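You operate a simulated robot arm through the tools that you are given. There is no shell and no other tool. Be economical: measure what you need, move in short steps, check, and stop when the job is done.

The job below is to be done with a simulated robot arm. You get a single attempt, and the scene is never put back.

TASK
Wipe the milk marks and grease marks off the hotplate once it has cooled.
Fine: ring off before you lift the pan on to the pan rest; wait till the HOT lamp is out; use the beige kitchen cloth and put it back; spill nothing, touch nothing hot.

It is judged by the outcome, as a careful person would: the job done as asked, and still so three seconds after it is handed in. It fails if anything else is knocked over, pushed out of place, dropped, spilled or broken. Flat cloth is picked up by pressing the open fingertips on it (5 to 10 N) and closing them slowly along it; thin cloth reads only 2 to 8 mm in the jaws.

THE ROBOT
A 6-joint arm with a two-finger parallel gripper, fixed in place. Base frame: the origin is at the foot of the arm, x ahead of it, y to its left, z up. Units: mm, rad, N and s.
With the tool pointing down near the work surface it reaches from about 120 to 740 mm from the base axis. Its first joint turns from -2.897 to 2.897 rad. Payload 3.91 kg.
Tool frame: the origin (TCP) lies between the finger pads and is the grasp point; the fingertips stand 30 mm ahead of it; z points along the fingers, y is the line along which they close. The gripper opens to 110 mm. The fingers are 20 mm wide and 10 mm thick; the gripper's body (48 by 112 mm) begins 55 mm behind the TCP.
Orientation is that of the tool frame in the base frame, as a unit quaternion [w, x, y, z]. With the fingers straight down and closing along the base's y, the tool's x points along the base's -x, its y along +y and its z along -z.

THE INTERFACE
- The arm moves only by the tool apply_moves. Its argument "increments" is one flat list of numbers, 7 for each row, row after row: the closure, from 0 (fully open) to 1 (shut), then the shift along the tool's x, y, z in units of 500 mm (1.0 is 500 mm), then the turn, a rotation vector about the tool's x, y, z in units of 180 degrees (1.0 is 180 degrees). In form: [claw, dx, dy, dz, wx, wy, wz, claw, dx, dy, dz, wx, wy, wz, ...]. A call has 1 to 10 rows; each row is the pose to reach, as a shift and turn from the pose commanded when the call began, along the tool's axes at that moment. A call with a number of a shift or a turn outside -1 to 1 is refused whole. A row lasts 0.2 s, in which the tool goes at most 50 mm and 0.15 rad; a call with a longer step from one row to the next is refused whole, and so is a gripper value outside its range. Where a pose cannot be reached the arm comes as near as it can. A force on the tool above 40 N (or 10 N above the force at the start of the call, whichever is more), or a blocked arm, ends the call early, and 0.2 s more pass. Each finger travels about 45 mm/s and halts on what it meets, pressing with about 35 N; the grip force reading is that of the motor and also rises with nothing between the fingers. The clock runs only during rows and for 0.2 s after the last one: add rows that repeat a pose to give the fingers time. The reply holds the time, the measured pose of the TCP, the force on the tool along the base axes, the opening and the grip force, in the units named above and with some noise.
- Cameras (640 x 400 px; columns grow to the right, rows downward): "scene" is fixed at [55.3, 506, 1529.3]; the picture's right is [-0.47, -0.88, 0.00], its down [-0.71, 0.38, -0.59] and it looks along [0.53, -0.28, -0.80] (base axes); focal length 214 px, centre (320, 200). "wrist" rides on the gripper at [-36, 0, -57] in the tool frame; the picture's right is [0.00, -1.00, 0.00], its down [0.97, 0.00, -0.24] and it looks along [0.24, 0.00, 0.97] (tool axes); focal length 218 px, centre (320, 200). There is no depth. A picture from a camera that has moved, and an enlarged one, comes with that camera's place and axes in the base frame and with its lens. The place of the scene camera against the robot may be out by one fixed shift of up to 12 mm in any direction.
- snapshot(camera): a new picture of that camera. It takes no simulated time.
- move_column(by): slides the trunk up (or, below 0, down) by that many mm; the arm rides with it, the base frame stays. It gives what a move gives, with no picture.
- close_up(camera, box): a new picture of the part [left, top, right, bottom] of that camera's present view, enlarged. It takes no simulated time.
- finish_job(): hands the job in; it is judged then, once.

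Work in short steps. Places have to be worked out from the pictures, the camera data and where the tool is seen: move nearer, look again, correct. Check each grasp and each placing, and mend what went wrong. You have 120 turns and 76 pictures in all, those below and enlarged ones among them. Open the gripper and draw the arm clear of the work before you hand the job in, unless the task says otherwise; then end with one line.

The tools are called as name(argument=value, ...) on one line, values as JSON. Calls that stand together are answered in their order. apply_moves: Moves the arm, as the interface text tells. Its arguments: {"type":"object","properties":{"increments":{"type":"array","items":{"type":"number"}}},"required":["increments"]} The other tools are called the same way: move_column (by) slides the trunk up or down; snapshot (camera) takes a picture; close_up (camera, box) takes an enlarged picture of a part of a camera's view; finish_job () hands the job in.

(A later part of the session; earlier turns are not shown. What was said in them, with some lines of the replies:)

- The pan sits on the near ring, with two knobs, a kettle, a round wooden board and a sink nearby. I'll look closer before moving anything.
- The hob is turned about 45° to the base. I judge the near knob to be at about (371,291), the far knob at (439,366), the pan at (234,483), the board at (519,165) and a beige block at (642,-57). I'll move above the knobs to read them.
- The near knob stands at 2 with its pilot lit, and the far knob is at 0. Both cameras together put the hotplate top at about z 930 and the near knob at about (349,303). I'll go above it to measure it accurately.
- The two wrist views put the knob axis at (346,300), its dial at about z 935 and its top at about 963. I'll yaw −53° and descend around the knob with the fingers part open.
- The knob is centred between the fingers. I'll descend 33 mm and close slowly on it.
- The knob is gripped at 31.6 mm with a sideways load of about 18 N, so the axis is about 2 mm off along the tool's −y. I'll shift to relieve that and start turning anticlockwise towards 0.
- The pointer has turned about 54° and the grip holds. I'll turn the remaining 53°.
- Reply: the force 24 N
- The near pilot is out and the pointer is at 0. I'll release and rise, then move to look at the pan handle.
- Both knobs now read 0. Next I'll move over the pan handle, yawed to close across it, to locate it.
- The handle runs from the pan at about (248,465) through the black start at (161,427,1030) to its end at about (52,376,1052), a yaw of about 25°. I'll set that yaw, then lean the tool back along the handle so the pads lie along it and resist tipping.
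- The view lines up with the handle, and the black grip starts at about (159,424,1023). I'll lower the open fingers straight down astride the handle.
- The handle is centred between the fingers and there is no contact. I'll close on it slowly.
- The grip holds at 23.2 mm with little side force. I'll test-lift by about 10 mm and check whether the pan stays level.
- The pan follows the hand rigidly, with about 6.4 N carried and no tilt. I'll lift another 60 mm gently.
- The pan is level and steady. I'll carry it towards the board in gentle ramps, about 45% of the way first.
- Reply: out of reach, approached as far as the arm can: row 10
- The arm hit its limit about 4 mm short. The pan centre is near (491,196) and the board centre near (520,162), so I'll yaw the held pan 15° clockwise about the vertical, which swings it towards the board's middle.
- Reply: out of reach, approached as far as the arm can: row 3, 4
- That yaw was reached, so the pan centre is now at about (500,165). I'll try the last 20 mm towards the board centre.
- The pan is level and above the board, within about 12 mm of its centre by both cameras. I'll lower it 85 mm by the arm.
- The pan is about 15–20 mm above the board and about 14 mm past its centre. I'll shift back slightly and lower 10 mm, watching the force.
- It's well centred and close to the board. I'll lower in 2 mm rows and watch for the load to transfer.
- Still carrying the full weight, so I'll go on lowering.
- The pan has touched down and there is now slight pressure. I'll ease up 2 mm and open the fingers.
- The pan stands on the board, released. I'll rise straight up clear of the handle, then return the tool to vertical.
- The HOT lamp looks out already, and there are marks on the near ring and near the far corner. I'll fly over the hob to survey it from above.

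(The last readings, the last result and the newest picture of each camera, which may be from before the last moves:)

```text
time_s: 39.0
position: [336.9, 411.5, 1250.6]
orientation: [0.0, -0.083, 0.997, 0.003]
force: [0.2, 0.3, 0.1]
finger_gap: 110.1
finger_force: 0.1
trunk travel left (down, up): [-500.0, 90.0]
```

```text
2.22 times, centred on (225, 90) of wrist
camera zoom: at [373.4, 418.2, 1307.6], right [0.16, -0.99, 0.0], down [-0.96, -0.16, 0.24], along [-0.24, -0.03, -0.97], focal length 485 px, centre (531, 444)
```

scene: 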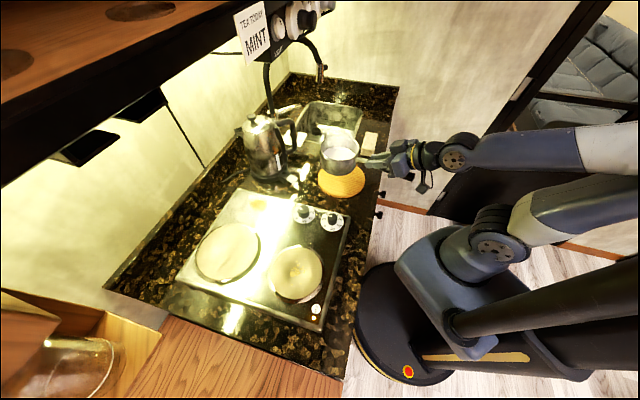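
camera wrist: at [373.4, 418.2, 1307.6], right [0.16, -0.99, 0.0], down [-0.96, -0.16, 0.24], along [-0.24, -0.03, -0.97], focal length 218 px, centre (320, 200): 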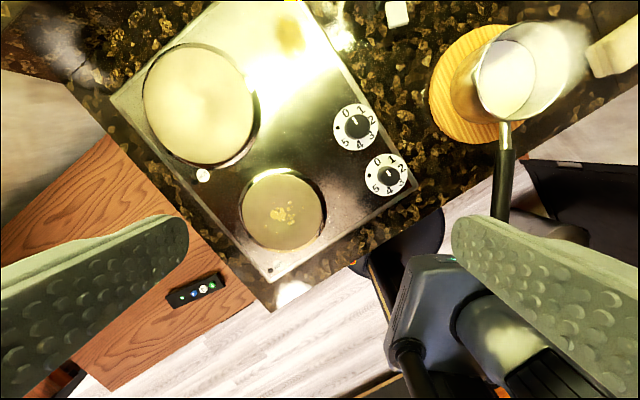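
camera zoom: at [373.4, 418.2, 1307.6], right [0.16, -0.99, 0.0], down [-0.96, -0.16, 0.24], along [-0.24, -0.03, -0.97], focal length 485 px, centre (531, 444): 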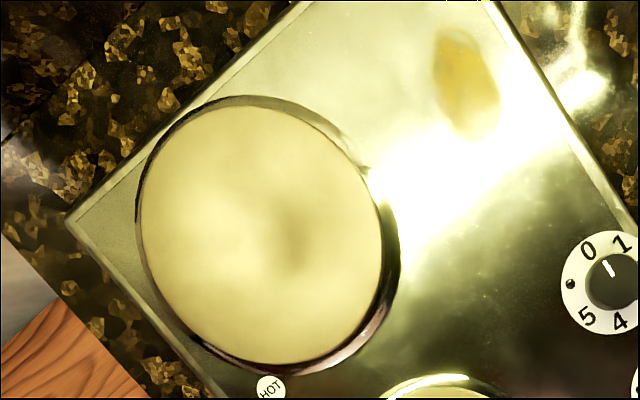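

Both HOT lamps are out. The milk spots lie on the near ring around (247,468), spread about ±33 mm, and the grease patch is at about (519,488), roughly 45×70 mm. I'll go and look at the cloth from above.

apply_moves(increments=[0, -0.0256, -0.0903, 0.0, 0, 0, 0, 0, -0.0512, -0.1806, 0.0, 0, 0, 0, 0, -0.0768, -0.2709, 0.0, 0, 0, 0, 0, -0.1024, -0.3612, 0.02, 0, 0, 0, 0, -0.128, -0.4515, 0.04, 0, 0, 0, 0, -0.1536, -0.5418, 0.06, 0, 0, 0, 0, -0.1792, -0.6321, 0.08, 0, 0, 0, 0, -0.2048, -0.7224, 0.1, 0, 0, 0, 0, -0.23, -0.8127, 0.12, 0, 0, 0, 0, -0.256, -0.903, 0.14, 0, 0, 0])

snapshot(camera="wrist")

```text
time_s: 41.2
position: [545.7, 9.5, 1176.7]
orientation: [0.0, -0.085, 0.996, 0.0]
force: [0.0, -0.2, -0.3]
finger_gap: 109.8
finger_force: 0.0
trunk travel left (down, up): [-500.0, 90.0]
```

```text
36 pictures are left
camera wrist: at [582.7, 16.5, 1234.0], right [0.17, -0.99, 0.0], down [-0.96, -0.17, 0.24], along [-0.24, -0.04, -0.97], focal length 218 px, centre (320, 200)
```

wrist: 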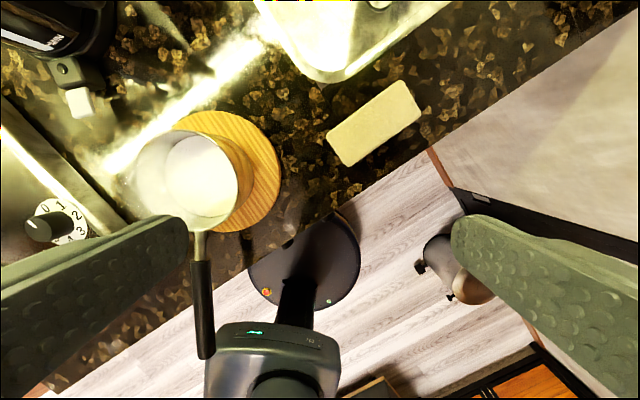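

The folded cloth lies at about (627,−52), roughly 125×50 mm, with its long side along (0.7,−0.7). I'll move above it and yaw −45° so the jaws close across the short side.

apply_moves(increments=[0, -0.0199, -0.0214, 0.04, 0, 0, 0.0437, 0, -0.0397, -0.0429, 0.08, 0, 0, 0.0873, 0, -0.0596, -0.0643, 0.12, 0, 0, 0.131, 0, -0.0794, -0.0857, 0.16, 0, 0, 0.1746, 0, -0.0993, -0.1071, 0.2, 0, 0, 0.2183, 0, -0.1191, -0.1286, 0.24, 0, 0, 0.262, 0, -0.139, -0.15, 0.27, 0, 0, 0.3056])

snapshot(camera="wrist")

```text
time_s: 42.8
position: [625.6, -51.0, 1038.9]
orientation: [0.0, 0.385, 0.923, 0.0]
force: [-0.6, 0.3, -1.0]
finger_gap: 109.8
finger_force: 0.0
trunk travel left (down, up): [-500.0, 90.0]
```

```text
35 pictures are left
camera wrist: at [651.9, -76.9, 1095.6], right [-0.71, -0.7, 0.0], down [-0.68, 0.69, 0.24], along [-0.17, 0.17, -0.97], focal length 218 px, centre (320, 200)
```

wrist: 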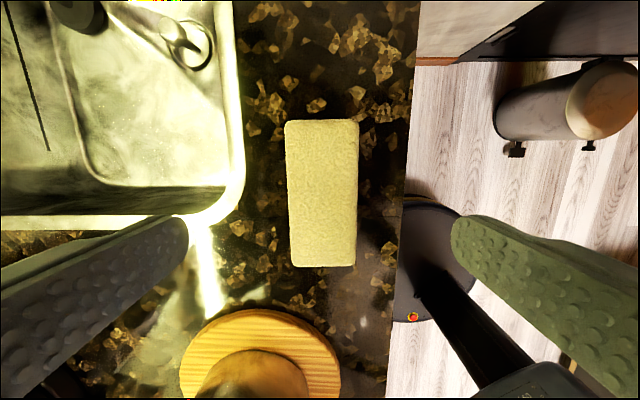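

The cloth is a folded stack centred right under the tool, about 55–58 mm wide. I'll part-close to 80 mm and come down beside it with the tips about 18 mm above the counter.

apply_moves(increments=[0.15, 0, 0, 0, 0, 0, 0, 0.27, 0, 0, 0, 0, 0, 0, 0.27, 0, -0.001, 0.08, 0, 0, 0, 0.27, 0, -0.001, 0.15, 0, 0, 0, 0.27, 0, -0.001, 0.2, 0, 0, 0, 0.27, 0, -0.001, 0.2, 0, 0, 0])

snapshot(camera="wrist")

close_up(camera="scene", box=[330, 110, 420, 180])

```text
time_s: 44.2
position: [624.8, -50.7, 937.8]
orientation: [0.0, 0.385, 0.923, 0.0]
force: [-0.1, -0.4, 0.4]
finger_gap: 80.3
finger_force: 0.0
trunk travel left (down, up): [-500.0, 90.0]
```

```text
34 pictures are left
camera wrist: at [651.9, -76.7, 995.2], right [-0.71, -0.71, 0.0], down [-0.68, 0.69, 0.24], along [-0.17, 0.17, -0.97], focal length 218 px, centre (320, 200)
```

wrist: 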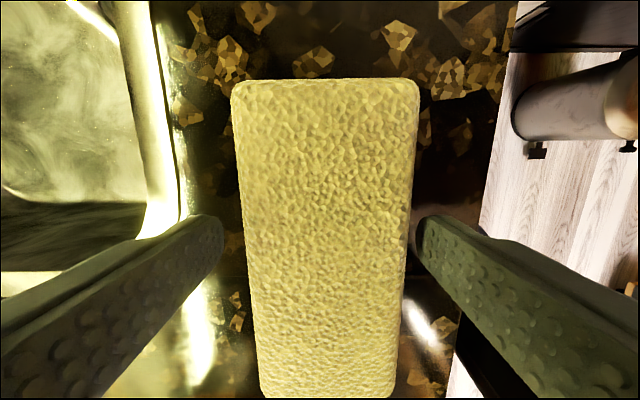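

```text
5.71 times, centred on (375, 145) of scene
camera zoom: at [55.3, 506.0, 1529.3], right [-0.47, -0.88, 0.0], down [-0.71, 0.38, -0.59], along [0.53, -0.28, -0.8], focal length 1226 px, centre (6, 514)
```

zoom: 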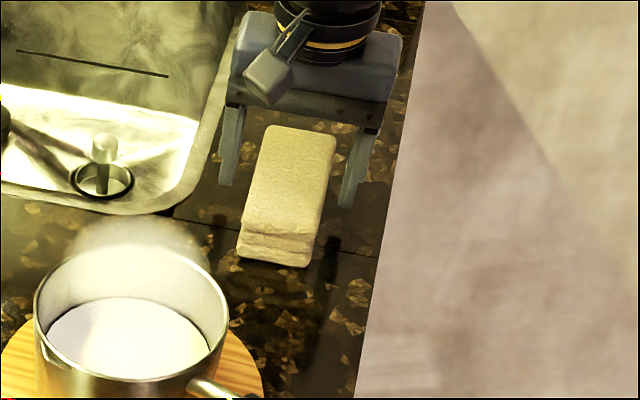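

The jaws straddle the stack, which sits slightly right of centre. I'll shift 2.5 mm that way and close slowly.

apply_moves(increments=[0.3, 0, -0.005, 0, 0, 0, 0, 0.4, 0, -0.005, 0, 0, 0, 0, 0.46, 0, -0.005, 0, 0, 0, 0, 0.52, 0, -0.005, 0, 0, 0, 0, 0.58, 0, -0.005, 0, 0, 0, 0, 0.64, 0, -0.005, 0, 0, 0, 0, 0.64, 0, -0.005, 0, 0, 0, 0, 0.64, 0, -0.005, 0, 0, 0])

close_up(camera="scene", box=[330, 110, 420, 180])

```text
refused: increments must hold 7 numbers for each row
```

```text
5.71 times, centred on (375, 145) of scene
camera zoom: at [55.3, 506.0, 1529.3], right [-0.47, -0.88, 0.0], down [-0.71, 0.38, -0.59], along [0.53, -0.28, -0.8], focal length 1226 px, centre (6, 514)
```

zoom: 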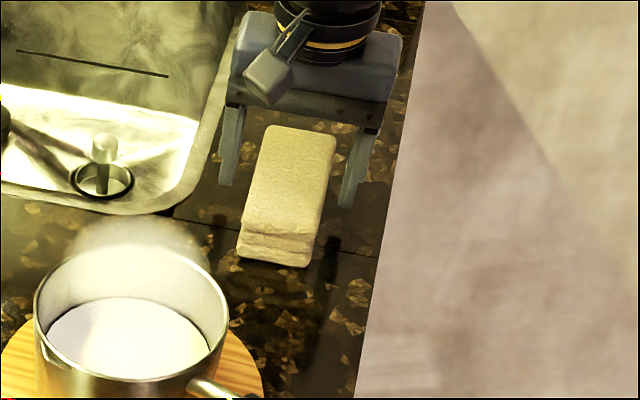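

The call was refused because one row had the wrong count. I'll send the same close again, corrected.

apply_moves(increments=[0.3, 0, -0.005, 0, 0, 0, 0, 0.4, 0, -0.005, 0, 0, 0, 0, 0.46, 0, -0.005, 0, 0, 0, 0, 0.52, 0, -0.005, 0, 0, 0, 0, 0.58, 0, -0.005, 0, 0, 0, 0, 0.62, 0, -0.005, 0, 0, 0, 0, 0.62, 0, -0.005, 0, 0, 0, 0])

snapshot(camera="wrist")

```text
time_s: 45.8
position: [622.8, -51.4, 939.4]
orientation: [0.0, 0.384, 0.923, -0.001]
force: [1.1, -0.2, -0.1]
finger_gap: 55.0
finger_force: 35.6
trunk travel left (down, up): [-500.0, 90.0]
```

```text
31 pictures are left
camera wrist: at [650.1, -78.5, 995.7], right [-0.71, -0.71, 0.0], down [-0.68, 0.69, 0.24], along [-0.17, 0.17, -0.97], focal length 218 px, centre (320, 200)
```

wrist: 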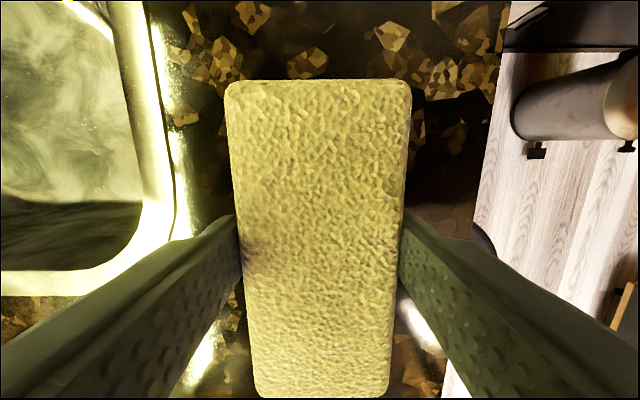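

The stack is firm and gripped at 55 mm; its home pose is TCP (622.8,−51.4,939.4) at yaw −45°. I'll lift it to about z 1100.

apply_moves(increments=[0.7, 0, 0, -0.02, 0, 0, 0, 0.7, 0, 0, -0.08, 0, 0, 0, 0.7, 0, 0, -0.16, 0, 0, 0, 0.7, 0, 0, -0.24, 0, 0, 0, 0.7, 0, 0, -0.33, 0, 0, 0])

snapshot(camera="wrist")

```text
time_s: 47.0
position: [623.7, -52.2, 1103.1]
orientation: [0.0, 0.383, 0.924, 0.0]
force: [1.2, 0.2, -0.7]
finger_gap: 54.9
finger_force: 34.9
trunk travel left (down, up): [-500.0, 90.0]
```

```text
30 pictures are left
camera wrist: at [650.7, -78.3, 1160.3], right [-0.71, -0.71, 0.0], down [-0.68, 0.69, 0.24], along [-0.17, 0.17, -0.97], focal length 218 px, centre (320, 200)
```

wrist: 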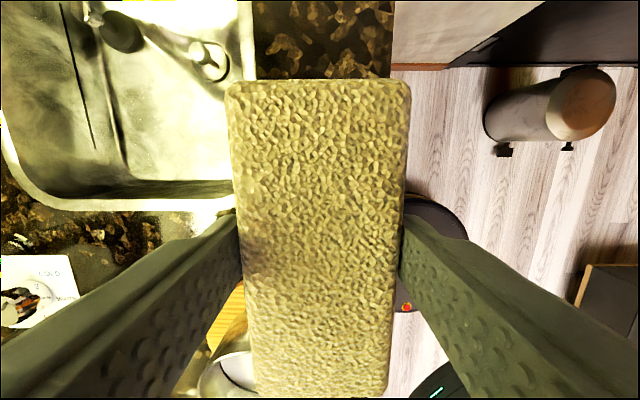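

The cloth is held securely. I'll carry it over towards the hob, keeping its underside well above the pan rim.

apply_moves(increments=[0.7, 0.092, 0.028, -0.02, 0, 0, 0, 0.7, 0.184, 0.056, -0.04, 0, 0, 0, 0.7, 0.276, 0.084, -0.04, 0, 0, 0, 0.7, 0.368, 0.112, -0.04, 0, 0, 0, 0.7, 0.46, 0.14, -0.04, 0, 0, 0, 0.7, 0.552, 0.169, -0.04, 0, 0, 0, 0.7, 0.644, 0.197, -0.04, 0, 0, 0, 0.7, 0.736, 0.225, -0.04, 0, 0, 0, 0.7, 0.827, 0.253, -0.04, 0, 0, 0])

apply_moves(increments=[0.7, 0, 0, 0, 0, 0, -0.045, 0.7, 0, 0, 0, 0, 0, -0.09, 0.7, 0, 0, 0, 0, 0, -0.135, 0.7, 0, 0, 0, 0, 0, -0.18, 0.7, 0, 0, 0, 0, 0, -0.225, 0.7, 0, 0, 0, 0, 0, -0.27, 0.7, 0, 0, 0, 0, 0, -0.315, 0.7, 0, 0, 0, 0, 0, -0.36, 0.7, 0, 0, 0, 0, 0, -0.405, 0.7, 0, 0, 0, 0, 0, -0.45])

```text
time_s: 49.0
position: [420.7, 330.2, 1122.1]
orientation: [0.0, 0.385, 0.923, 0.0]
force: [-0.5, -0.2, -0.5]
finger_gap: 55.1
finger_force: 34.6
trunk travel left (down, up): [-500.0, 90.0]
```

```text
time_s: 51.2
position: [421.4, 330.2, 1122.7]
orientation: [0.0, -0.31, 0.951, 0.0]
force: [-0.6, -0.5, -1.7]
finger_gap: 55.3
finger_force: 35.3
trunk travel left (down, up): [-500.0, 90.0]
```

Yaw is now about +36°. I'll move over the near ring at the starting side of the milk spots and descend to just above the surface.

apply_moves(increments=[0.7, 0.0212, 0.07, 0, 0, 0, 0, 0.7, 0.0424, 0.14, 0, 0, 0, 0, 0.7, 0.0636, 0.21, 0, 0, 0, 0, 0.7, 0.0848, 0.28, 0, 0, 0, 0, 0.7, 0.106, 0.349, 0.04, 0, 0, 0, 0.7, 0.106, 0.349, 0.11, 0, 0, 0, 0.7, 0.106, 0.349, 0.18, 0, 0, 0, 0.7, 0.106, 0.349, 0.235, 0, 0, 0])

close_up(camera="scene", box=[230, 200, 370, 330])

```text
time_s: 53.0
position: [276.1, 439.5, 1006.7]
orientation: [0.0, -0.308, 0.951, 0.0]
force: [0.0, -0.2, -0.5]
finger_gap: 55.3
finger_force: 35.2
trunk travel left (down, up): [-500.0, 90.0]
```

```text
3.08 times, centred on (300, 265) of scene
camera zoom: at [55.3, 506.0, 1529.3], right [-0.47, -0.88, 0.0], down [-0.71, 0.38, -0.59], along [0.53, -0.28, -0.8], focal length 660 px, centre (382, 0)
```

zoom: 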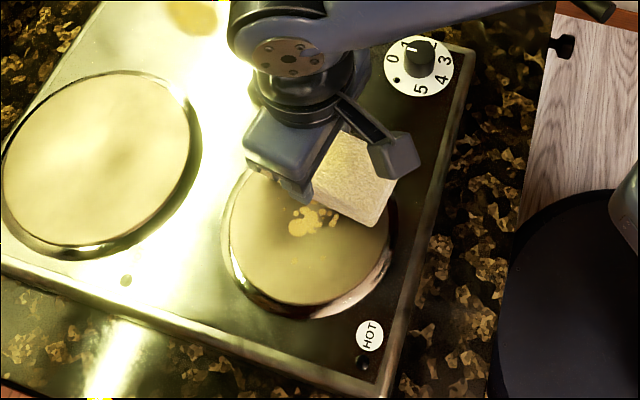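

The HOT lamp is still out and the cloth hovers just beside the spots. I'll lower it in 2 mm steps to contact.

apply_moves(increments=[0.7, 0, 0, 0.005, 0, 0, 0, 0.7, 0, 0, 0.01, 0, 0, 0, 0.7, 0, 0, 0.015, 0, 0, 0, 0.7, 0, 0, 0.02, 0, 0, 0])

```text
time_s: 54.0
position: [275.4, 439.2, 996.4]
orientation: [0.001, -0.309, 0.951, 0.001]
force: [-0.3, 0.1, -1.4]
finger_gap: 55.2
finger_force: 34.6
trunk travel left (down, up): [-500.0, 90.0]
```

apply_moves(increments=[0.7, 0, 0, 0.004, 0, 0, 0, 0.7, 0, 0, 0.008, 0, 0, 0])

apply_moves(increments=[0.7, 0, 0, 0.004, 0, 0, 0, 0.7, 0, 0, 0.004, 0, 0, 0])

```text
time_s: 54.6
position: [276.5, 439.6, 993.7]
orientation: [0.0, -0.308, 0.951, 0.001]
force: [1.1, -0.1, 9.7]
finger_gap: 55.0
finger_force: 34.7
trunk travel left (down, up): [-500.0, 90.0]
```

```text
time_s: 55.2
position: [276.0, 439.6, 993.6]
orientation: [0.002, -0.307, 0.952, 0.003]
force: [1.7, 0.3, 32.6]
finger_gap: 55.4
finger_force: 34.6
trunk travel left (down, up): [-500.0, 90.0]
```

Contact is at TCP z ≈ 993.7, now pressing 33 N. I'll back off to roughly 12 N and sweep across the spots and back.

apply_moves(increments=[0.7, 0, 0, -0.0035, 0, 0, 0, 0.7, 0, 0.03, -0.0035, 0, 0, 0, 0.7, 0, 0.06, -0.0035, 0, 0, 0, 0.7, 0, 0.09, -0.0035, 0, 0, 0, 0.7, 0, 0.12, -0.0035, 0, 0, 0, 0.7, 0, 0.15, -0.0035, 0, 0, 0, 0.7, 0, 0.17, -0.0035, 0, 0, 0])

close_up(camera="scene", box=[230, 200, 370, 330])

```text
time_s: 56.8
position: [226.6, 506.4, 993.6]
orientation: [0.001, -0.307, 0.952, 0.001]
force: [7.0, -9.3, 27.0]
finger_gap: 55.2
finger_force: 34.7
trunk travel left (down, up): [-500.0, 90.0]
```

```text
3.08 times, centred on (300, 265) of scene
camera zoom: at [55.3, 506.0, 1529.3], right [-0.47, -0.88, 0.0], down [-0.71, 0.38, -0.59], along [0.53, -0.28, -0.8], focal length 660 px, centre (382, 0)
```

zoom: 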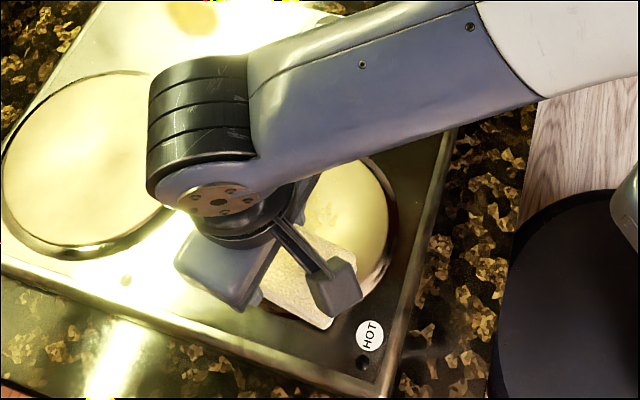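

The spots are already fading. I'll ease the pressure slightly and sweep back and forth again.

apply_moves(increments=[0.7, 0, -0.035, -0.0015, 0, 0, 0, 0.7, 0, -0.07, -0.0015, 0, 0, 0, 0.7, 0, -0.105, -0.0015, 0, 0, 0, 0.7, 0, -0.14, -0.0015, 0, 0, 0, 0.7, 0, -0.18, -0.0015, 0, 0, 0, 0.7, 0, -0.14, -0.0015, 0, 0, 0, 0.7, 0, -0.105, -0.0015, 0, 0, 0, 0.7, 0, -0.07, -0.0015, 0, 0, 0, 0.7, 0, -0.035, -0.0015, 0, 0, 0, 0.7, 0, 0, -0.0015, 0, 0, 0])

apply_moves(increments=[0.7, 0, -0.035, 0, 0, 0, 0, 0.7, 0, -0.07, 0, 0, 0, 0, 0.7, 0, -0.105, 0, 0, 0, 0, 0.7, 0, -0.14, 0, 0, 0, 0, 0.7, 0, -0.18, 0, 0, 0, 0, 0.7, 0, -0.14, 0, 0, 0, 0, 0.7, 0, -0.105, 0, 0, 0, 0, 0.7, 0, -0.07, 0, 0, 0, 0, 0.7, 0, -0.035, 0, 0, 0, 0, 0.7, 0, 0, 0, 0, 0, 0])

close_up(camera="scene", box=[230, 200, 370, 330])

```text
time_s: 59.0
position: [225.4, 508.3, 992.6]
orientation: [0.0, -0.308, 0.951, 0.001]
force: [-0.3, -2.1, 4.9]
finger_gap: 55.2
finger_force: 34.9
trunk travel left (down, up): [-500.0, 90.0]
```

```text
time_s: 61.2
position: [227.1, 509.5, 993.7]
orientation: [0.0, -0.308, 0.952, 0.0]
force: [-0.8, 0.3, 0.7]
finger_gap: 55.6
finger_force: 34.7
trunk travel left (down, up): [-500.0, 90.0]
```

```text
3.08 times, centred on (300, 265) of scene
camera zoom: at [55.3, 506.0, 1529.3], right [-0.47, -0.88, 0.0], down [-0.71, 0.38, -0.59], along [0.53, -0.28, -0.8], focal length 660 px, centre (382, 0)
```

zoom: 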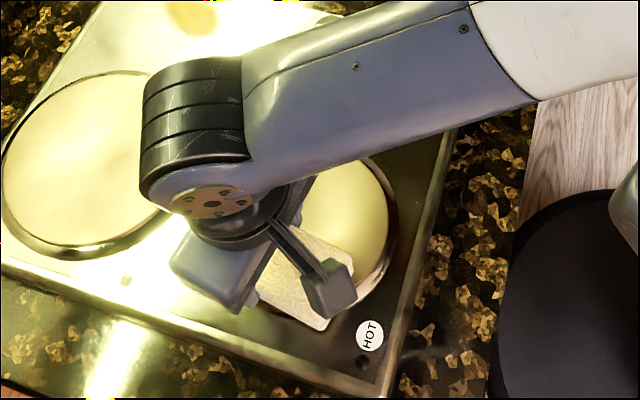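

The visible half looks clean, but the pressure has faded. I'll press 1.2 mm more and sweep once more each way.

apply_moves(increments=[0.7, 0, 0.01, 0.0024, 0, 0, 0, 0.7, 0, -0.03, 0.0024, 0, 0, 0, 0.7, 0, -0.07, 0.0024, 0, 0, 0, 0.7, 0, -0.11, 0.0024, 0, 0, 0, 0.7, 0, -0.15, 0.0024, 0, 0, 0, 0.7, 0, -0.19, 0.0024, 0, 0, 0, 0.7, 0, -0.19, -0.05, 0, 0, 0, 0.7, 0, -0.25, -0.13, 0, 0, 0, 0.7, 0, -0.33, -0.17, 0, 0, 0])

close_up(camera="scene", box=[230, 200, 370, 330])

```text
time_s: 63.2
position: [323.1, 374.9, 1078.6]
orientation: [0.0, -0.308, 0.951, 0.0]
force: [-0.7, -0.5, -1.3]
finger_gap: 55.3
finger_force: 34.9
trunk travel left (down, up): [-500.0, 90.0]
```

```text
3.08 times, centred on (300, 265) of scene
camera zoom: at [55.3, 506.0, 1529.3], right [-0.47, -0.88, 0.0], down [-0.71, 0.38, -0.59], along [0.53, -0.28, -0.8], focal length 660 px, centre (382, 0)
```

zoom: 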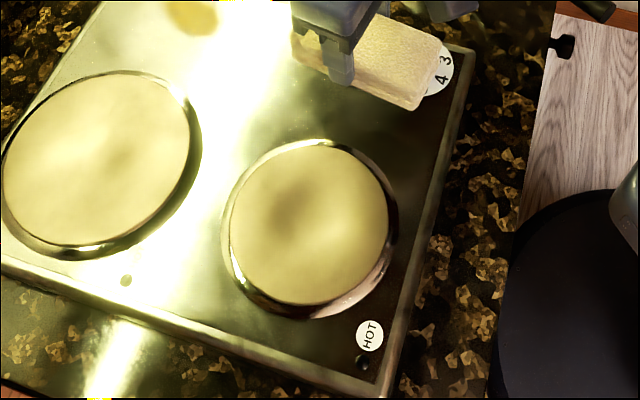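

The near ring is clean. Next is the grease patch, spanning about (488,474) to (549,500): I'll move over its starting side and descend to just above the plate.

apply_moves(increments=[0.7, -0.089, -0.0232, -0.02, 0, 0, 0, 0.7, -0.178, -0.0464, -0.02, 0, 0, 0, 0.7, -0.267, -0.0696, -0.02, 0, 0, 0, 0.7, -0.356, -0.0928, -0.02, 0, 0, 0, 0.7, -0.445, -0.116, 0, 0, 0, 0, 0.7, -0.445, -0.116, 0.07, 0, 0, 0, 0.7, -0.445, -0.116, 0.13, 0, 0, 0, 0.7, -0.445, -0.116, 0.16, 0, 0, 0])

close_up(camera="scene", box=[200, 160, 320, 250])

```text
time_s: 65.0
position: [537.5, 459.5, 996.6]
orientation: [0.0, -0.307, 0.952, 0.0]
force: [0.4, -0.3, -1.1]
finger_gap: 55.3
finger_force: 34.5
trunk travel left (down, up): [-500.0, 90.0]
```

```text
4.44 times, centred on (260, 205) of scene
camera zoom: at [55.3, 506.0, 1529.3], right [-0.47, -0.88, 0.0], down [-0.71, 0.38, -0.59], along [0.53, -0.28, -0.8], focal length 953 px, centre (587, 178)
```

zoom: 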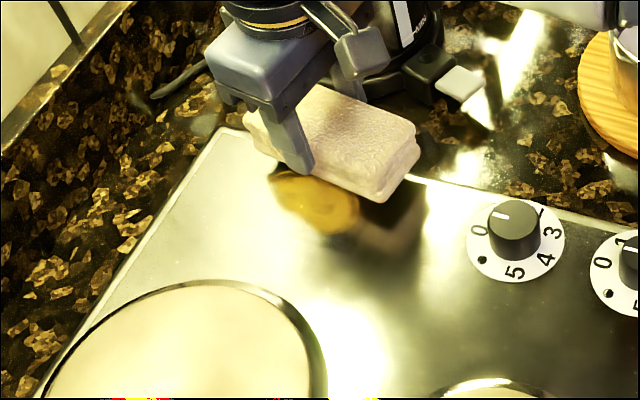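

The cloth sits just beside the grease patch and clear of the kettle. I'll lower in small steps to contact.

apply_moves(increments=[0.7, 0, 0, 0.005, 0, 0, 0, 0.7, 0, 0, 0.01, 0, 0, 0, 0.7, 0, 0, 0.014, 0, 0, 0])

apply_moves(increments=[0.7, 0, 0, 0.003, 0, 0, 0, 0.7, 0, 0, 0.003, 0, 0, 0])

```text
time_s: 65.8
position: [537.9, 459.5, 990.9]
orientation: [0.0, -0.308, 0.951, 0.0]
force: [-0.7, 0.7, -1.0]
finger_gap: 55.5
finger_force: 35.0
trunk travel left (down, up): [-500.0, 90.0]
```

```text
time_s: 66.4
position: [538.0, 458.9, 990.0]
orientation: [-0.001, -0.307, 0.952, 0.0]
force: [1.2, -0.9, -1.0]
finger_gap: 55.2
finger_force: 35.2
trunk travel left (down, up): [-500.0, 90.0]
```

No contact yet, so I'll go on down.

apply_moves(increments=[0.7, 0, 0, 0.003, 0, 0, 0, 0.7, 0, 0, 0.006, 0, 0, 0])

apply_moves(increments=[0.7, 0, 0, 0.002, 0, 0, 0, 0.7, 0, 0, 0.003, 0, 0, 0])

```text
time_s: 67.0
position: [537.2, 458.3, 986.5]
orientation: [0.0, -0.308, 0.951, 0.0]
force: [1.8, -0.5, -0.7]
finger_gap: 55.1
finger_force: 35.5
trunk travel left (down, up): [-500.0, 90.0]
```

```text
time_s: 67.6
position: [537.4, 458.4, 983.8]
orientation: [0.0, -0.307, 0.952, 0.0]
force: [0.5, -0.5, -0.9]
finger_gap: 55.3
finger_force: 34.9
trunk travel left (down, up): [-500.0, 90.0]
```

apply_moves(increments=[0.7, 0, 0, 0.003, 0, 0, 0, 0.7, 0, 0, 0.003, 0, 0, 0])

apply_moves(increments=[0.7, 0, 0, 0.002, 0, 0, 0, 0.7, 0, 0, 0.003, 0, 0, 0])

```text
time_s: 68.2
position: [537.7, 458.8, 983.2]
orientation: [0.0, -0.307, 0.952, 0.0]
force: [-0.4, -0.3, -0.9]
finger_gap: 55.4
finger_force: 35.3
trunk travel left (down, up): [-500.0, 90.0]
```

```text
time_s: 68.8
position: [537.0, 457.8, 981.5]
orientation: [0.0, -0.308, 0.951, 0.0]
force: [0.5, 0.1, -1.7]
finger_gap: 55.2
finger_force: 35.1
trunk travel left (down, up): [-500.0, 90.0]
```

apply_moves(increments=[0.7, 0, 0, 0.003, 0, 0, 0, 0.7, 0, 0, 0.004, 0, 0, 0])

apply_moves(increments=[0.7, 0, 0, 0.003, 0, 0, 0, 0.7, 0, 0, 0.003, 0, 0, 0])

close_up(camera="scene", box=[230, 170, 300, 225])

```text
time_s: 69.4
position: [536.4, 459.0, 980.0]
orientation: [0.001, -0.308, 0.951, 0.001]
force: [0.8, 0.2, 4.2]
finger_gap: 55.5
finger_force: 34.9
trunk travel left (down, up): [-500.0, 90.0]
```

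```text
time_s: 70.0
position: [537.3, 458.3, 979.5]
orientation: [0.002, -0.308, 0.951, 0.002]
force: [3.9, 4.0, 14.5]
finger_gap: 55.3
finger_force: 35.5
trunk travel left (down, up): [-500.0, 90.0]
```

```text
7.27 times, centred on (265, 198) of scene
camera zoom: at [55.3, 506.0, 1529.3], right [-0.47, -0.88, 0.0], down [-0.71, 0.38, -0.59], along [0.53, -0.28, -0.8], focal length 1560 px, centre (720, 218)
```

zoom: 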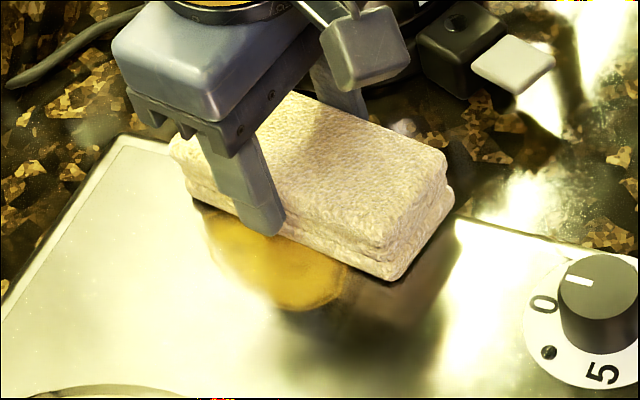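

Contact is at z ≈ 980 with about 14 N. I'll sweep across the grease and back.

apply_moves(increments=[0.7, 0, 0.03, 0, 0, 0, 0, 0.7, 0, 0.06, 0, 0, 0, 0, 0.7, 0, 0.09, 0, 0, 0, 0, 0.7, 0, 0.12, 0, 0, 0, 0, 0.7, 0, 0.15, 0, 0, 0, 0, 0.7, 0, 0.12, 0, 0, 0, 0, 0.7, 0, 0.09, 0, 0, 0, 0, 0.7, 0, 0.06, 0, 0, 0, 0, 0.7, 0, 0.03, 0, 0, 0, 0, 0.7, 0, 0, 0, 0, 0, 0])

close_up(camera="scene", box=[230, 170, 300, 225])

```text
time_s: 72.2
position: [536.3, 459.1, 980.8]
orientation: [0.001, -0.308, 0.951, 0.0]
force: [-6.8, 8.2, 30.1]
finger_gap: 55.3
finger_force: 35.0
trunk travel left (down, up): [-500.0, 90.0]
```

```text
7.27 times, centred on (265, 198) of scene
camera zoom: at [55.3, 506.0, 1529.3], right [-0.47, -0.88, 0.0], down [-0.71, 0.38, -0.59], along [0.53, -0.28, -0.8], focal length 1560 px, centre (720, 218)
```

zoom: 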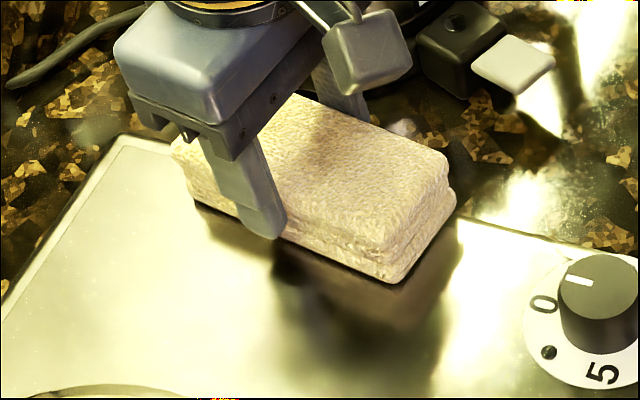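

The visible part of the grease is gone. I'll make another pass shifted slightly outward and then inward, to catch the edges.

apply_moves(increments=[0.7, -0.025, 0, -0.0015, 0, 0, 0, 0.7, -0.025, 0.035, -0.0015, 0, 0, 0, 0.7, -0.025, 0.07, -0.0015, 0, 0, 0, 0.7, -0.025, 0.105, -0.0015, 0, 0, 0, 0.7, -0.025, 0.15, -0.0015, 0, 0, 0, 0.7, 0.025, 0.15, -0.0015, 0, 0, 0, 0.7, 0.025, 0.105, -0.0015, 0, 0, 0, 0.7, 0.025, 0.07, -0.0015, 0, 0, 0, 0.7, 0.025, 0.035, -0.0015, 0, 0, 0, 0.7, 0.025, 0, -0.0015, 0, 0, 0])

apply_moves(increments=[0.7, 0, 0, -0.04, 0, 0, 0, 0.7, 0.02, -0.02, -0.12, 0, 0, 0, 0.7, 0.1, -0.05, -0.2, 0, 0, 0, 0.7, 0.17, -0.1, -0.24, 0, 0, 0, 0.7, 0.24, -0.15, -0.26, 0, 0, 0])

close_up(camera="scene", box=[170, 160, 370, 340])

close_up(camera="scene", box=[200, 160, 320, 250])

```text
time_s: 74.4
position: [526.2, 451.0, 979.7]
orientation: [0.001, -0.308, 0.951, 0.001]
force: [-2.7, 4.2, 17.2]
finger_gap: 55.0
finger_force: 35.0
trunk travel left (down, up): [-500.0, 90.0]
```

```text
refused: row 3 steps farther than a row can; nothing moved
```

```text
2.22 times, centred on (270, 250) of scene
camera zoom: at [55.3, 506.0, 1529.3], right [-0.47, -0.88, 0.0], down [-0.71, 0.38, -0.59], along [0.53, -0.28, -0.8], focal length 477 px, centre (431, 89)
```

zoom: 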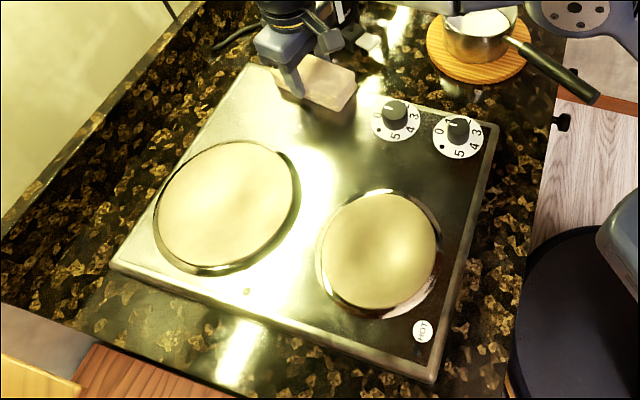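

```text
4.44 times, centred on (260, 205) of scene
camera zoom: at [55.3, 506.0, 1529.3], right [-0.47, -0.88, 0.0], down [-0.71, 0.38, -0.59], along [0.53, -0.28, -0.8], focal length 953 px, centre (587, 178)
```

zoom: 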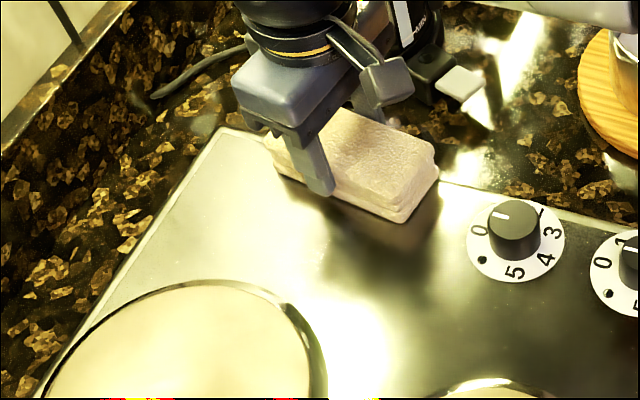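

The visible plate is clean. I'll lift (with shorter steps this time) and draw back to check under where the cloth was.

apply_moves(increments=[0.7, 0, 0, -0.06, 0, 0, 0, 0.7, 0.01, 0, -0.14, 0, 0, 0, 0.7, 0.05, -0.01, -0.21, 0, 0, 0, 0.7, 0.12, -0.03, -0.26, 0, 0, 0, 0.7, 0.2, -0.05, -0.28, 0, 0, 0, 0.7, 0.28, -0.06, -0.28, 0, 0, 0])

close_up(camera="scene", box=[200, 160, 320, 250])

```text
time_s: 75.8
position: [431.1, 343.4, 1118.1]
orientation: [0.0, -0.308, 0.952, 0.0]
force: [0.6, -0.1, -0.9]
finger_gap: 55.5
finger_force: 35.2
trunk travel left (down, up): [-500.0, 90.0]
```

```text
4.44 times, centred on (260, 205) of scene
camera zoom: at [55.3, 506.0, 1529.3], right [-0.47, -0.88, 0.0], down [-0.71, 0.38, -0.59], along [0.53, -0.28, -0.8], focal length 953 px, centre (587, 178)
```

zoom: 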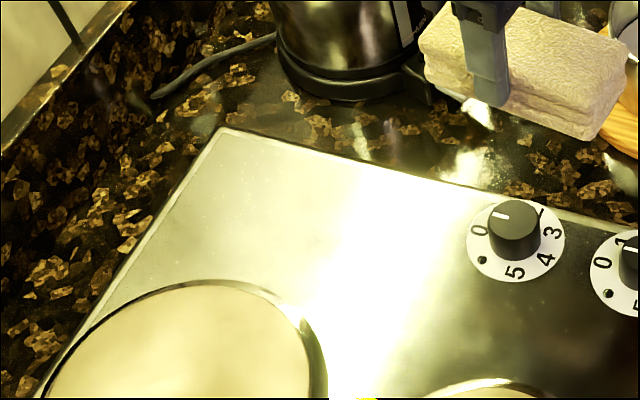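

All the marks are gone. I'll take the cloth home: rotate back to yaw −45°, then carry it over.

apply_moves(increments=[0.7, 0, 0, 0, 0, 0, 0.045, 0.7, 0, 0, 0, 0, 0, 0.09, 0.7, 0, 0, 0, 0, 0, 0.135, 0.7, 0, 0, 0, 0, 0, 0.18, 0.7, 0, 0, 0, 0, 0, 0.225, 0.7, 0, 0, 0, 0, 0, 0.27, 0.7, 0, 0, 0, 0, 0, 0.315, 0.7, 0, 0, 0, 0, 0, 0.36, 0.7, 0, 0, 0, 0, 0, 0.405, 0.7, 0, 0, 0, 0, 0, 0.45])

apply_moves(increments=[0.7, -0.091, -0.031, 0, 0, 0, 0, 0.7, -0.182, -0.063, 0, 0, 0, 0, 0.7, -0.273, -0.094, 0, 0, 0, 0, 0.7, -0.364, -0.126, 0, 0, 0, 0, 0.7, -0.455, -0.157, 0, 0, 0, 0, 0.7, -0.546, -0.189, 0, 0, 0, 0, 0.7, -0.637, -0.22, 0, 0, 0, 0, 0.7, -0.728, -0.252, 0, 0, 0, 0, 0.7, -0.8, -0.277, 0, 0, 0, 0, 0.7, -0.829, -0.287, 0, 0, 0, 0])

```text
time_s: 78.0
position: [430.8, 345.1, 1118.6]
orientation: [0.0, 0.385, 0.923, 0.0]
force: [0.5, 0.3, -0.2]
finger_gap: 55.1
finger_force: 35.4
trunk travel left (down, up): [-500.0, 90.0]
```

```text
time_s: 80.2
position: [622.3, -51.2, 1119.6]
orientation: [0.001, 0.385, 0.923, 0.0]
force: [0.4, 0.5, -0.3]
finger_gap: 55.4
finger_force: 35.5
trunk travel left (down, up): [-500.0, 90.0]
```

I'm back over the home spot. I'll descend to just above the counter.

apply_moves(increments=[0.7, 0, 0, 0.09, 0, 0, 0, 0.7, 0, 0, 0.18, 0, 0, 0, 0.7, 0, 0, 0.26, 0, 0, 0, 0.7, 0, 0, 0.32, 0, 0, 0, 0.7, 0, 0, 0.344, 0, 0, 0, 0.7, 0, 0, 0.344, 0, 0, 0])

apply_moves(increments=[0.7, 0, 0, 0.004, 0, 0, 0, 0.7, 0, 0, 0.008, 0, 0, 0, 0.7, 0, 0, 0.011, 0, 0, 0])

close_up(camera="scene", box=[330, 110, 420, 180])

```text
time_s: 81.6
position: [621.9, -50.4, 947.7]
orientation: [-0.001, 0.385, 0.923, -0.001]
force: [-0.3, -0.4, -2.1]
finger_gap: 55.3
finger_force: 34.9
trunk travel left (down, up): [-500.0, 90.0]
```

```text
time_s: 82.4
position: [622.3, -49.4, 943.0]
orientation: [0.001, 0.384, 0.923, 0.0]
force: [0.2, -0.4, -0.2]
finger_gap: 55.2
finger_force: 35.0
trunk travel left (down, up): [-500.0, 90.0]
```

```text
5.71 times, centred on (375, 145) of scene
camera zoom: at [55.3, 506.0, 1529.3], right [-0.47, -0.88, 0.0], down [-0.71, 0.38, -0.59], along [0.53, -0.28, -0.8], focal length 1226 px, centre (6, 514)
```

zoom: 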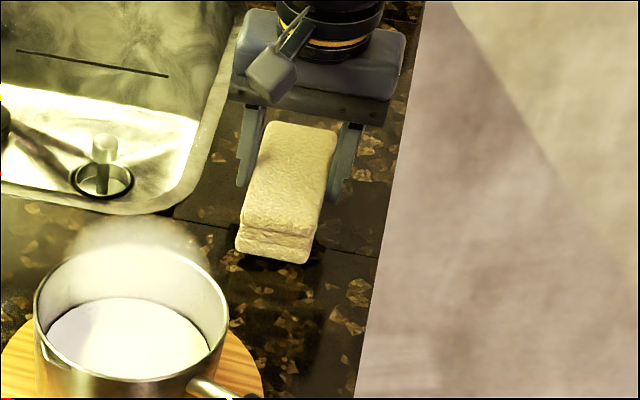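

It matches the original place, just a few millimetres up. I'll lower it to contact.

apply_moves(increments=[0.7, 0, 0, 0.003, 0, 0, 0, 0.7, 0, 0, 0.006, 0, 0, 0])

apply_moves(increments=[0.7, 0, 0, 0.002, 0, 0, 0, 0.7, 0, 0, 0.003, 0, 0, 0])

```text
time_s: 83.0
position: [621.4, -48.6, 938.7]
orientation: [0.001, 0.385, 0.923, 0.001]
force: [0.0, -0.2, -1.3]
finger_gap: 55.2
finger_force: 35.3
trunk travel left (down, up): [-500.0, 90.0]
```

```text
time_s: 83.6
position: [621.0, -50.0, 937.7]
orientation: [-0.001, 0.385, 0.923, 0.0]
force: [0.1, -0.3, -1.6]
finger_gap: 55.4
finger_force: 35.0
trunk travel left (down, up): [-500.0, 90.0]
```

apply_moves(increments=[0.7, 0, 0, 0.002, 0, 0, 0, 0.7, 0, 0, 0.003, 0, 0, 0])

apply_moves(increments=[0.7, 0, 0, 0.002, 0, 0, 0, 0.7, 0, 0, 0.002, 0, 0, 0])

```text
time_s: 84.2
position: [622.2, -49.3, 937.0]
orientation: [0.0, 0.385, 0.923, 0.001]
force: [0.4, -1.1, 9.6]
finger_gap: 55.3
finger_force: 34.6
trunk travel left (down, up): [-500.0, 90.0]
```

```text
time_s: 84.8
position: [621.6, -50.4, 937.8]
orientation: [0.002, 0.385, 0.923, 0.001]
force: [1.4, -0.1, 22.7]
finger_gap: 55.0
finger_force: 35.2
trunk travel left (down, up): [-500.0, 90.0]
```

The cloth is on the counter. I'll ease off, open the fingers and rise straight up.

apply_moves(increments=[0.7, 0, 0, -0.003, 0, 0, 0, 0.45, 0, 0, -0.003, 0, 0, 0, 0.35, 0, 0, -0.003, 0, 0, 0, 0.27, 0, 0, -0.003, 0, 0, 0, 0.27, 0, 0, -0.003, 0, 0, 0, 0.27, 0, 0, -0.06, 0, 0, 0, 0.27, 0, 0, -0.15, 0, 0, 0, 0.2, 0, 0, -0.24, 0, 0, 0, 0, 0, 0, -0.33, 0, 0, 0, 0, 0, 0, -0.42, 0, 0, 0])

snapshot(camera="wrist")

close_up(camera="scene", box=[330, 110, 420, 180])

```text
time_s: 87.0
position: [620.8, -51.1, 1145.1]
orientation: [-0.001, 0.384, 0.923, 0.0]
force: [-0.3, 0.2, 0.6]
finger_gap: 110.1
finger_force: 0.0
trunk travel left (down, up): [-500.0, 90.0]
```

```text
18 pictures are left
camera wrist: at [647.8, -76.0, 1202.4], right [-0.71, -0.71, 0.0], down [-0.68, 0.69, 0.24], along [-0.17, 0.17, -0.97], focal length 218 px, centre (320, 200)
```

wrist: 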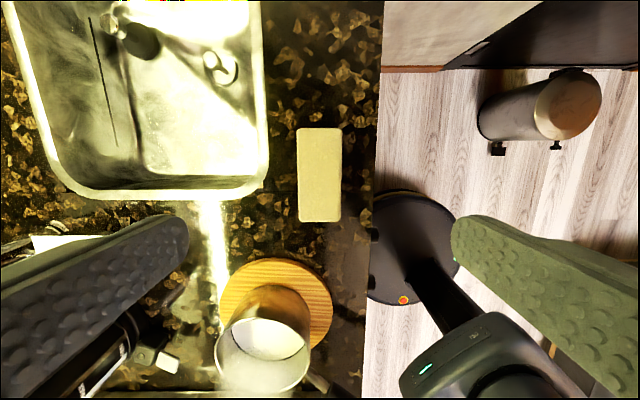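

```text
5.71 times, centred on (375, 145) of scene
camera zoom: at [55.3, 506.0, 1529.3], right [-0.47, -0.88, 0.0], down [-0.71, 0.38, -0.59], along [0.53, -0.28, -0.8], focal length 1226 px, centre (6, 514)
```

zoom: 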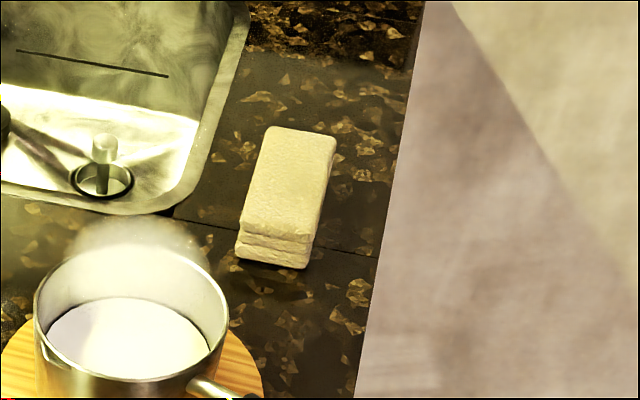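

The cloth is back in its place. I'll draw the arm up and clear, then do a final check of the scene.

apply_moves(increments=[0, 0, 0, -0.08, 0, 0, 0, 0, 0.06, -0.02, -0.15, 0, 0, 0, 0, 0.14, -0.045, -0.2, 0, 0, 0, 0, 0.22, -0.07, -0.24, 0, 0, 0, 0, 0.3, -0.1, -0.28, 0, 0, 0, 0, 0.38, -0.125, -0.3, 0, 0, 0, 0, 0.46, -0.15, -0.3, 0, 0, 0])

snapshot(camera="scene")

close_up(camera="scene", box=[170, 180, 390, 340])

```text
time_s: 88.6
position: [405.6, 60.1, 1295.0]
orientation: [0.0, 0.383, 0.924, 0.0]
force: [-0.1, -0.7, 0.4]
finger_gap: 110.1
finger_force: 0.1
trunk travel left (down, up): [-500.0, 90.0]
```

```text
16 pictures are left
```

scene: 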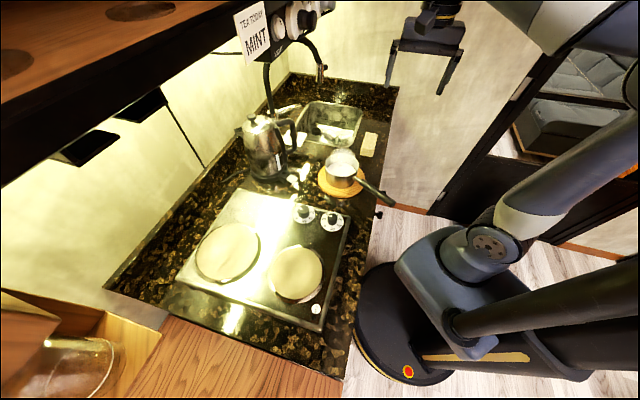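

```text
2.50 times, centred on (280, 260) of scene
camera zoom: at [55.3, 506.0, 1529.3], right [-0.47, -0.88, 0.0], down [-0.71, 0.38, -0.59], along [0.53, -0.28, -0.8], focal length 536 px, centre (420, 50)
```

zoom: 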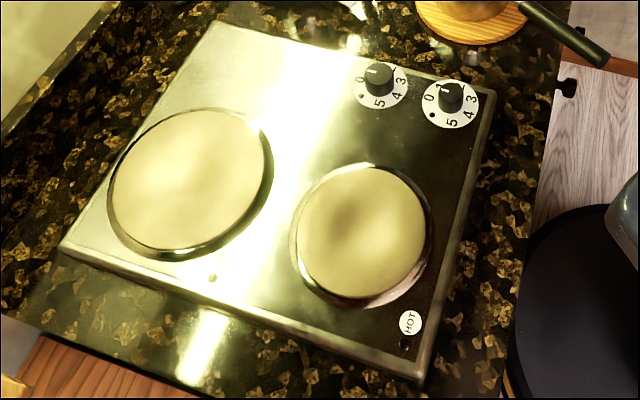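

The hob looks clean. I'll look closer at the near knob's pointer and at any faint residue.

close_up(camera="scene", box=[285, 195, 355, 240])

close_up(camera="scene", box=[260, 235, 340, 310])

close_up(camera="scene", box=[220, 180, 300, 235])

```text
8.89 times, centred on (320, 218) of scene
camera zoom: at [55.3, 506.0, 1529.3], right [-0.47, -0.88, 0.0], down [-0.71, 0.38, -0.59], along [0.53, -0.28, -0.8], focal length 1906 px, centre (320, 44)
```

zoom: 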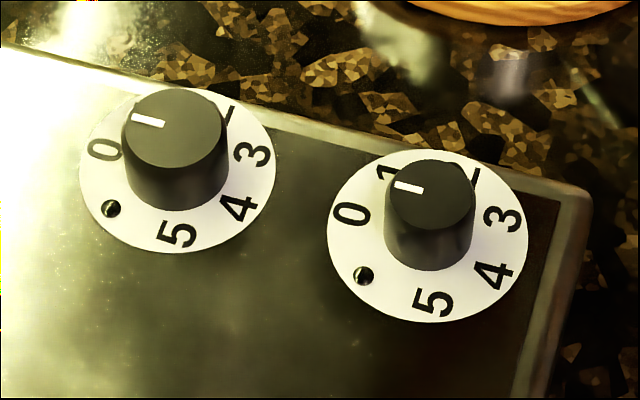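

```text
5.33 times, centred on (300, 272) of scene
camera zoom: at [55.3, 506.0, 1529.3], right [-0.47, -0.88, 0.0], down [-0.71, 0.38, -0.59], along [0.53, -0.28, -0.8], focal length 1144 px, centre (427, -187)
```

zoom: 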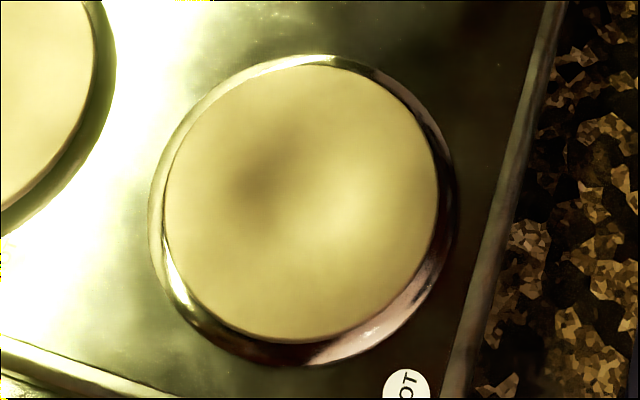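

```text
7.27 times, centred on (260, 208) of scene
camera zoom: at [55.3, 506.0, 1529.3], right [-0.47, -0.88, 0.0], down [-0.71, 0.38, -0.59], along [0.53, -0.28, -0.8], focal length 1560 px, centre (756, 146)
```

zoom: 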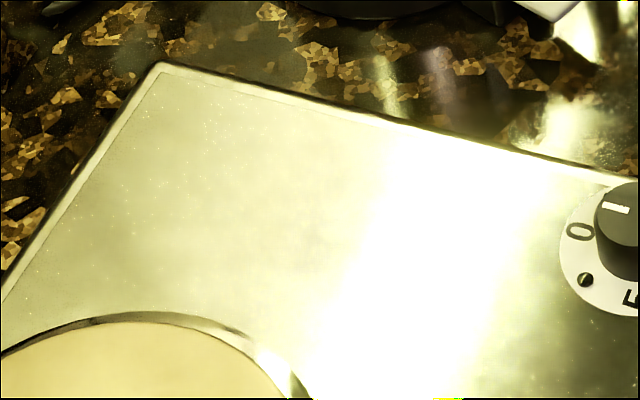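

Both knobs point to 0 with their pilots out, and the plate and ring are clean. The pan is on its rest, the cloth is back and the arm is clear, so I'm handing in.

finish_job()

```text
The job is handed in.
```

I turned the ring off, moved the pan to the round wooden board, which I took to be the pan rest, and wiped the milk and grease marks off once the HOT lamp was out. The beige cloth is back where it was, and the last pictures showed no marks left, nothing spilled and nothing else moved.
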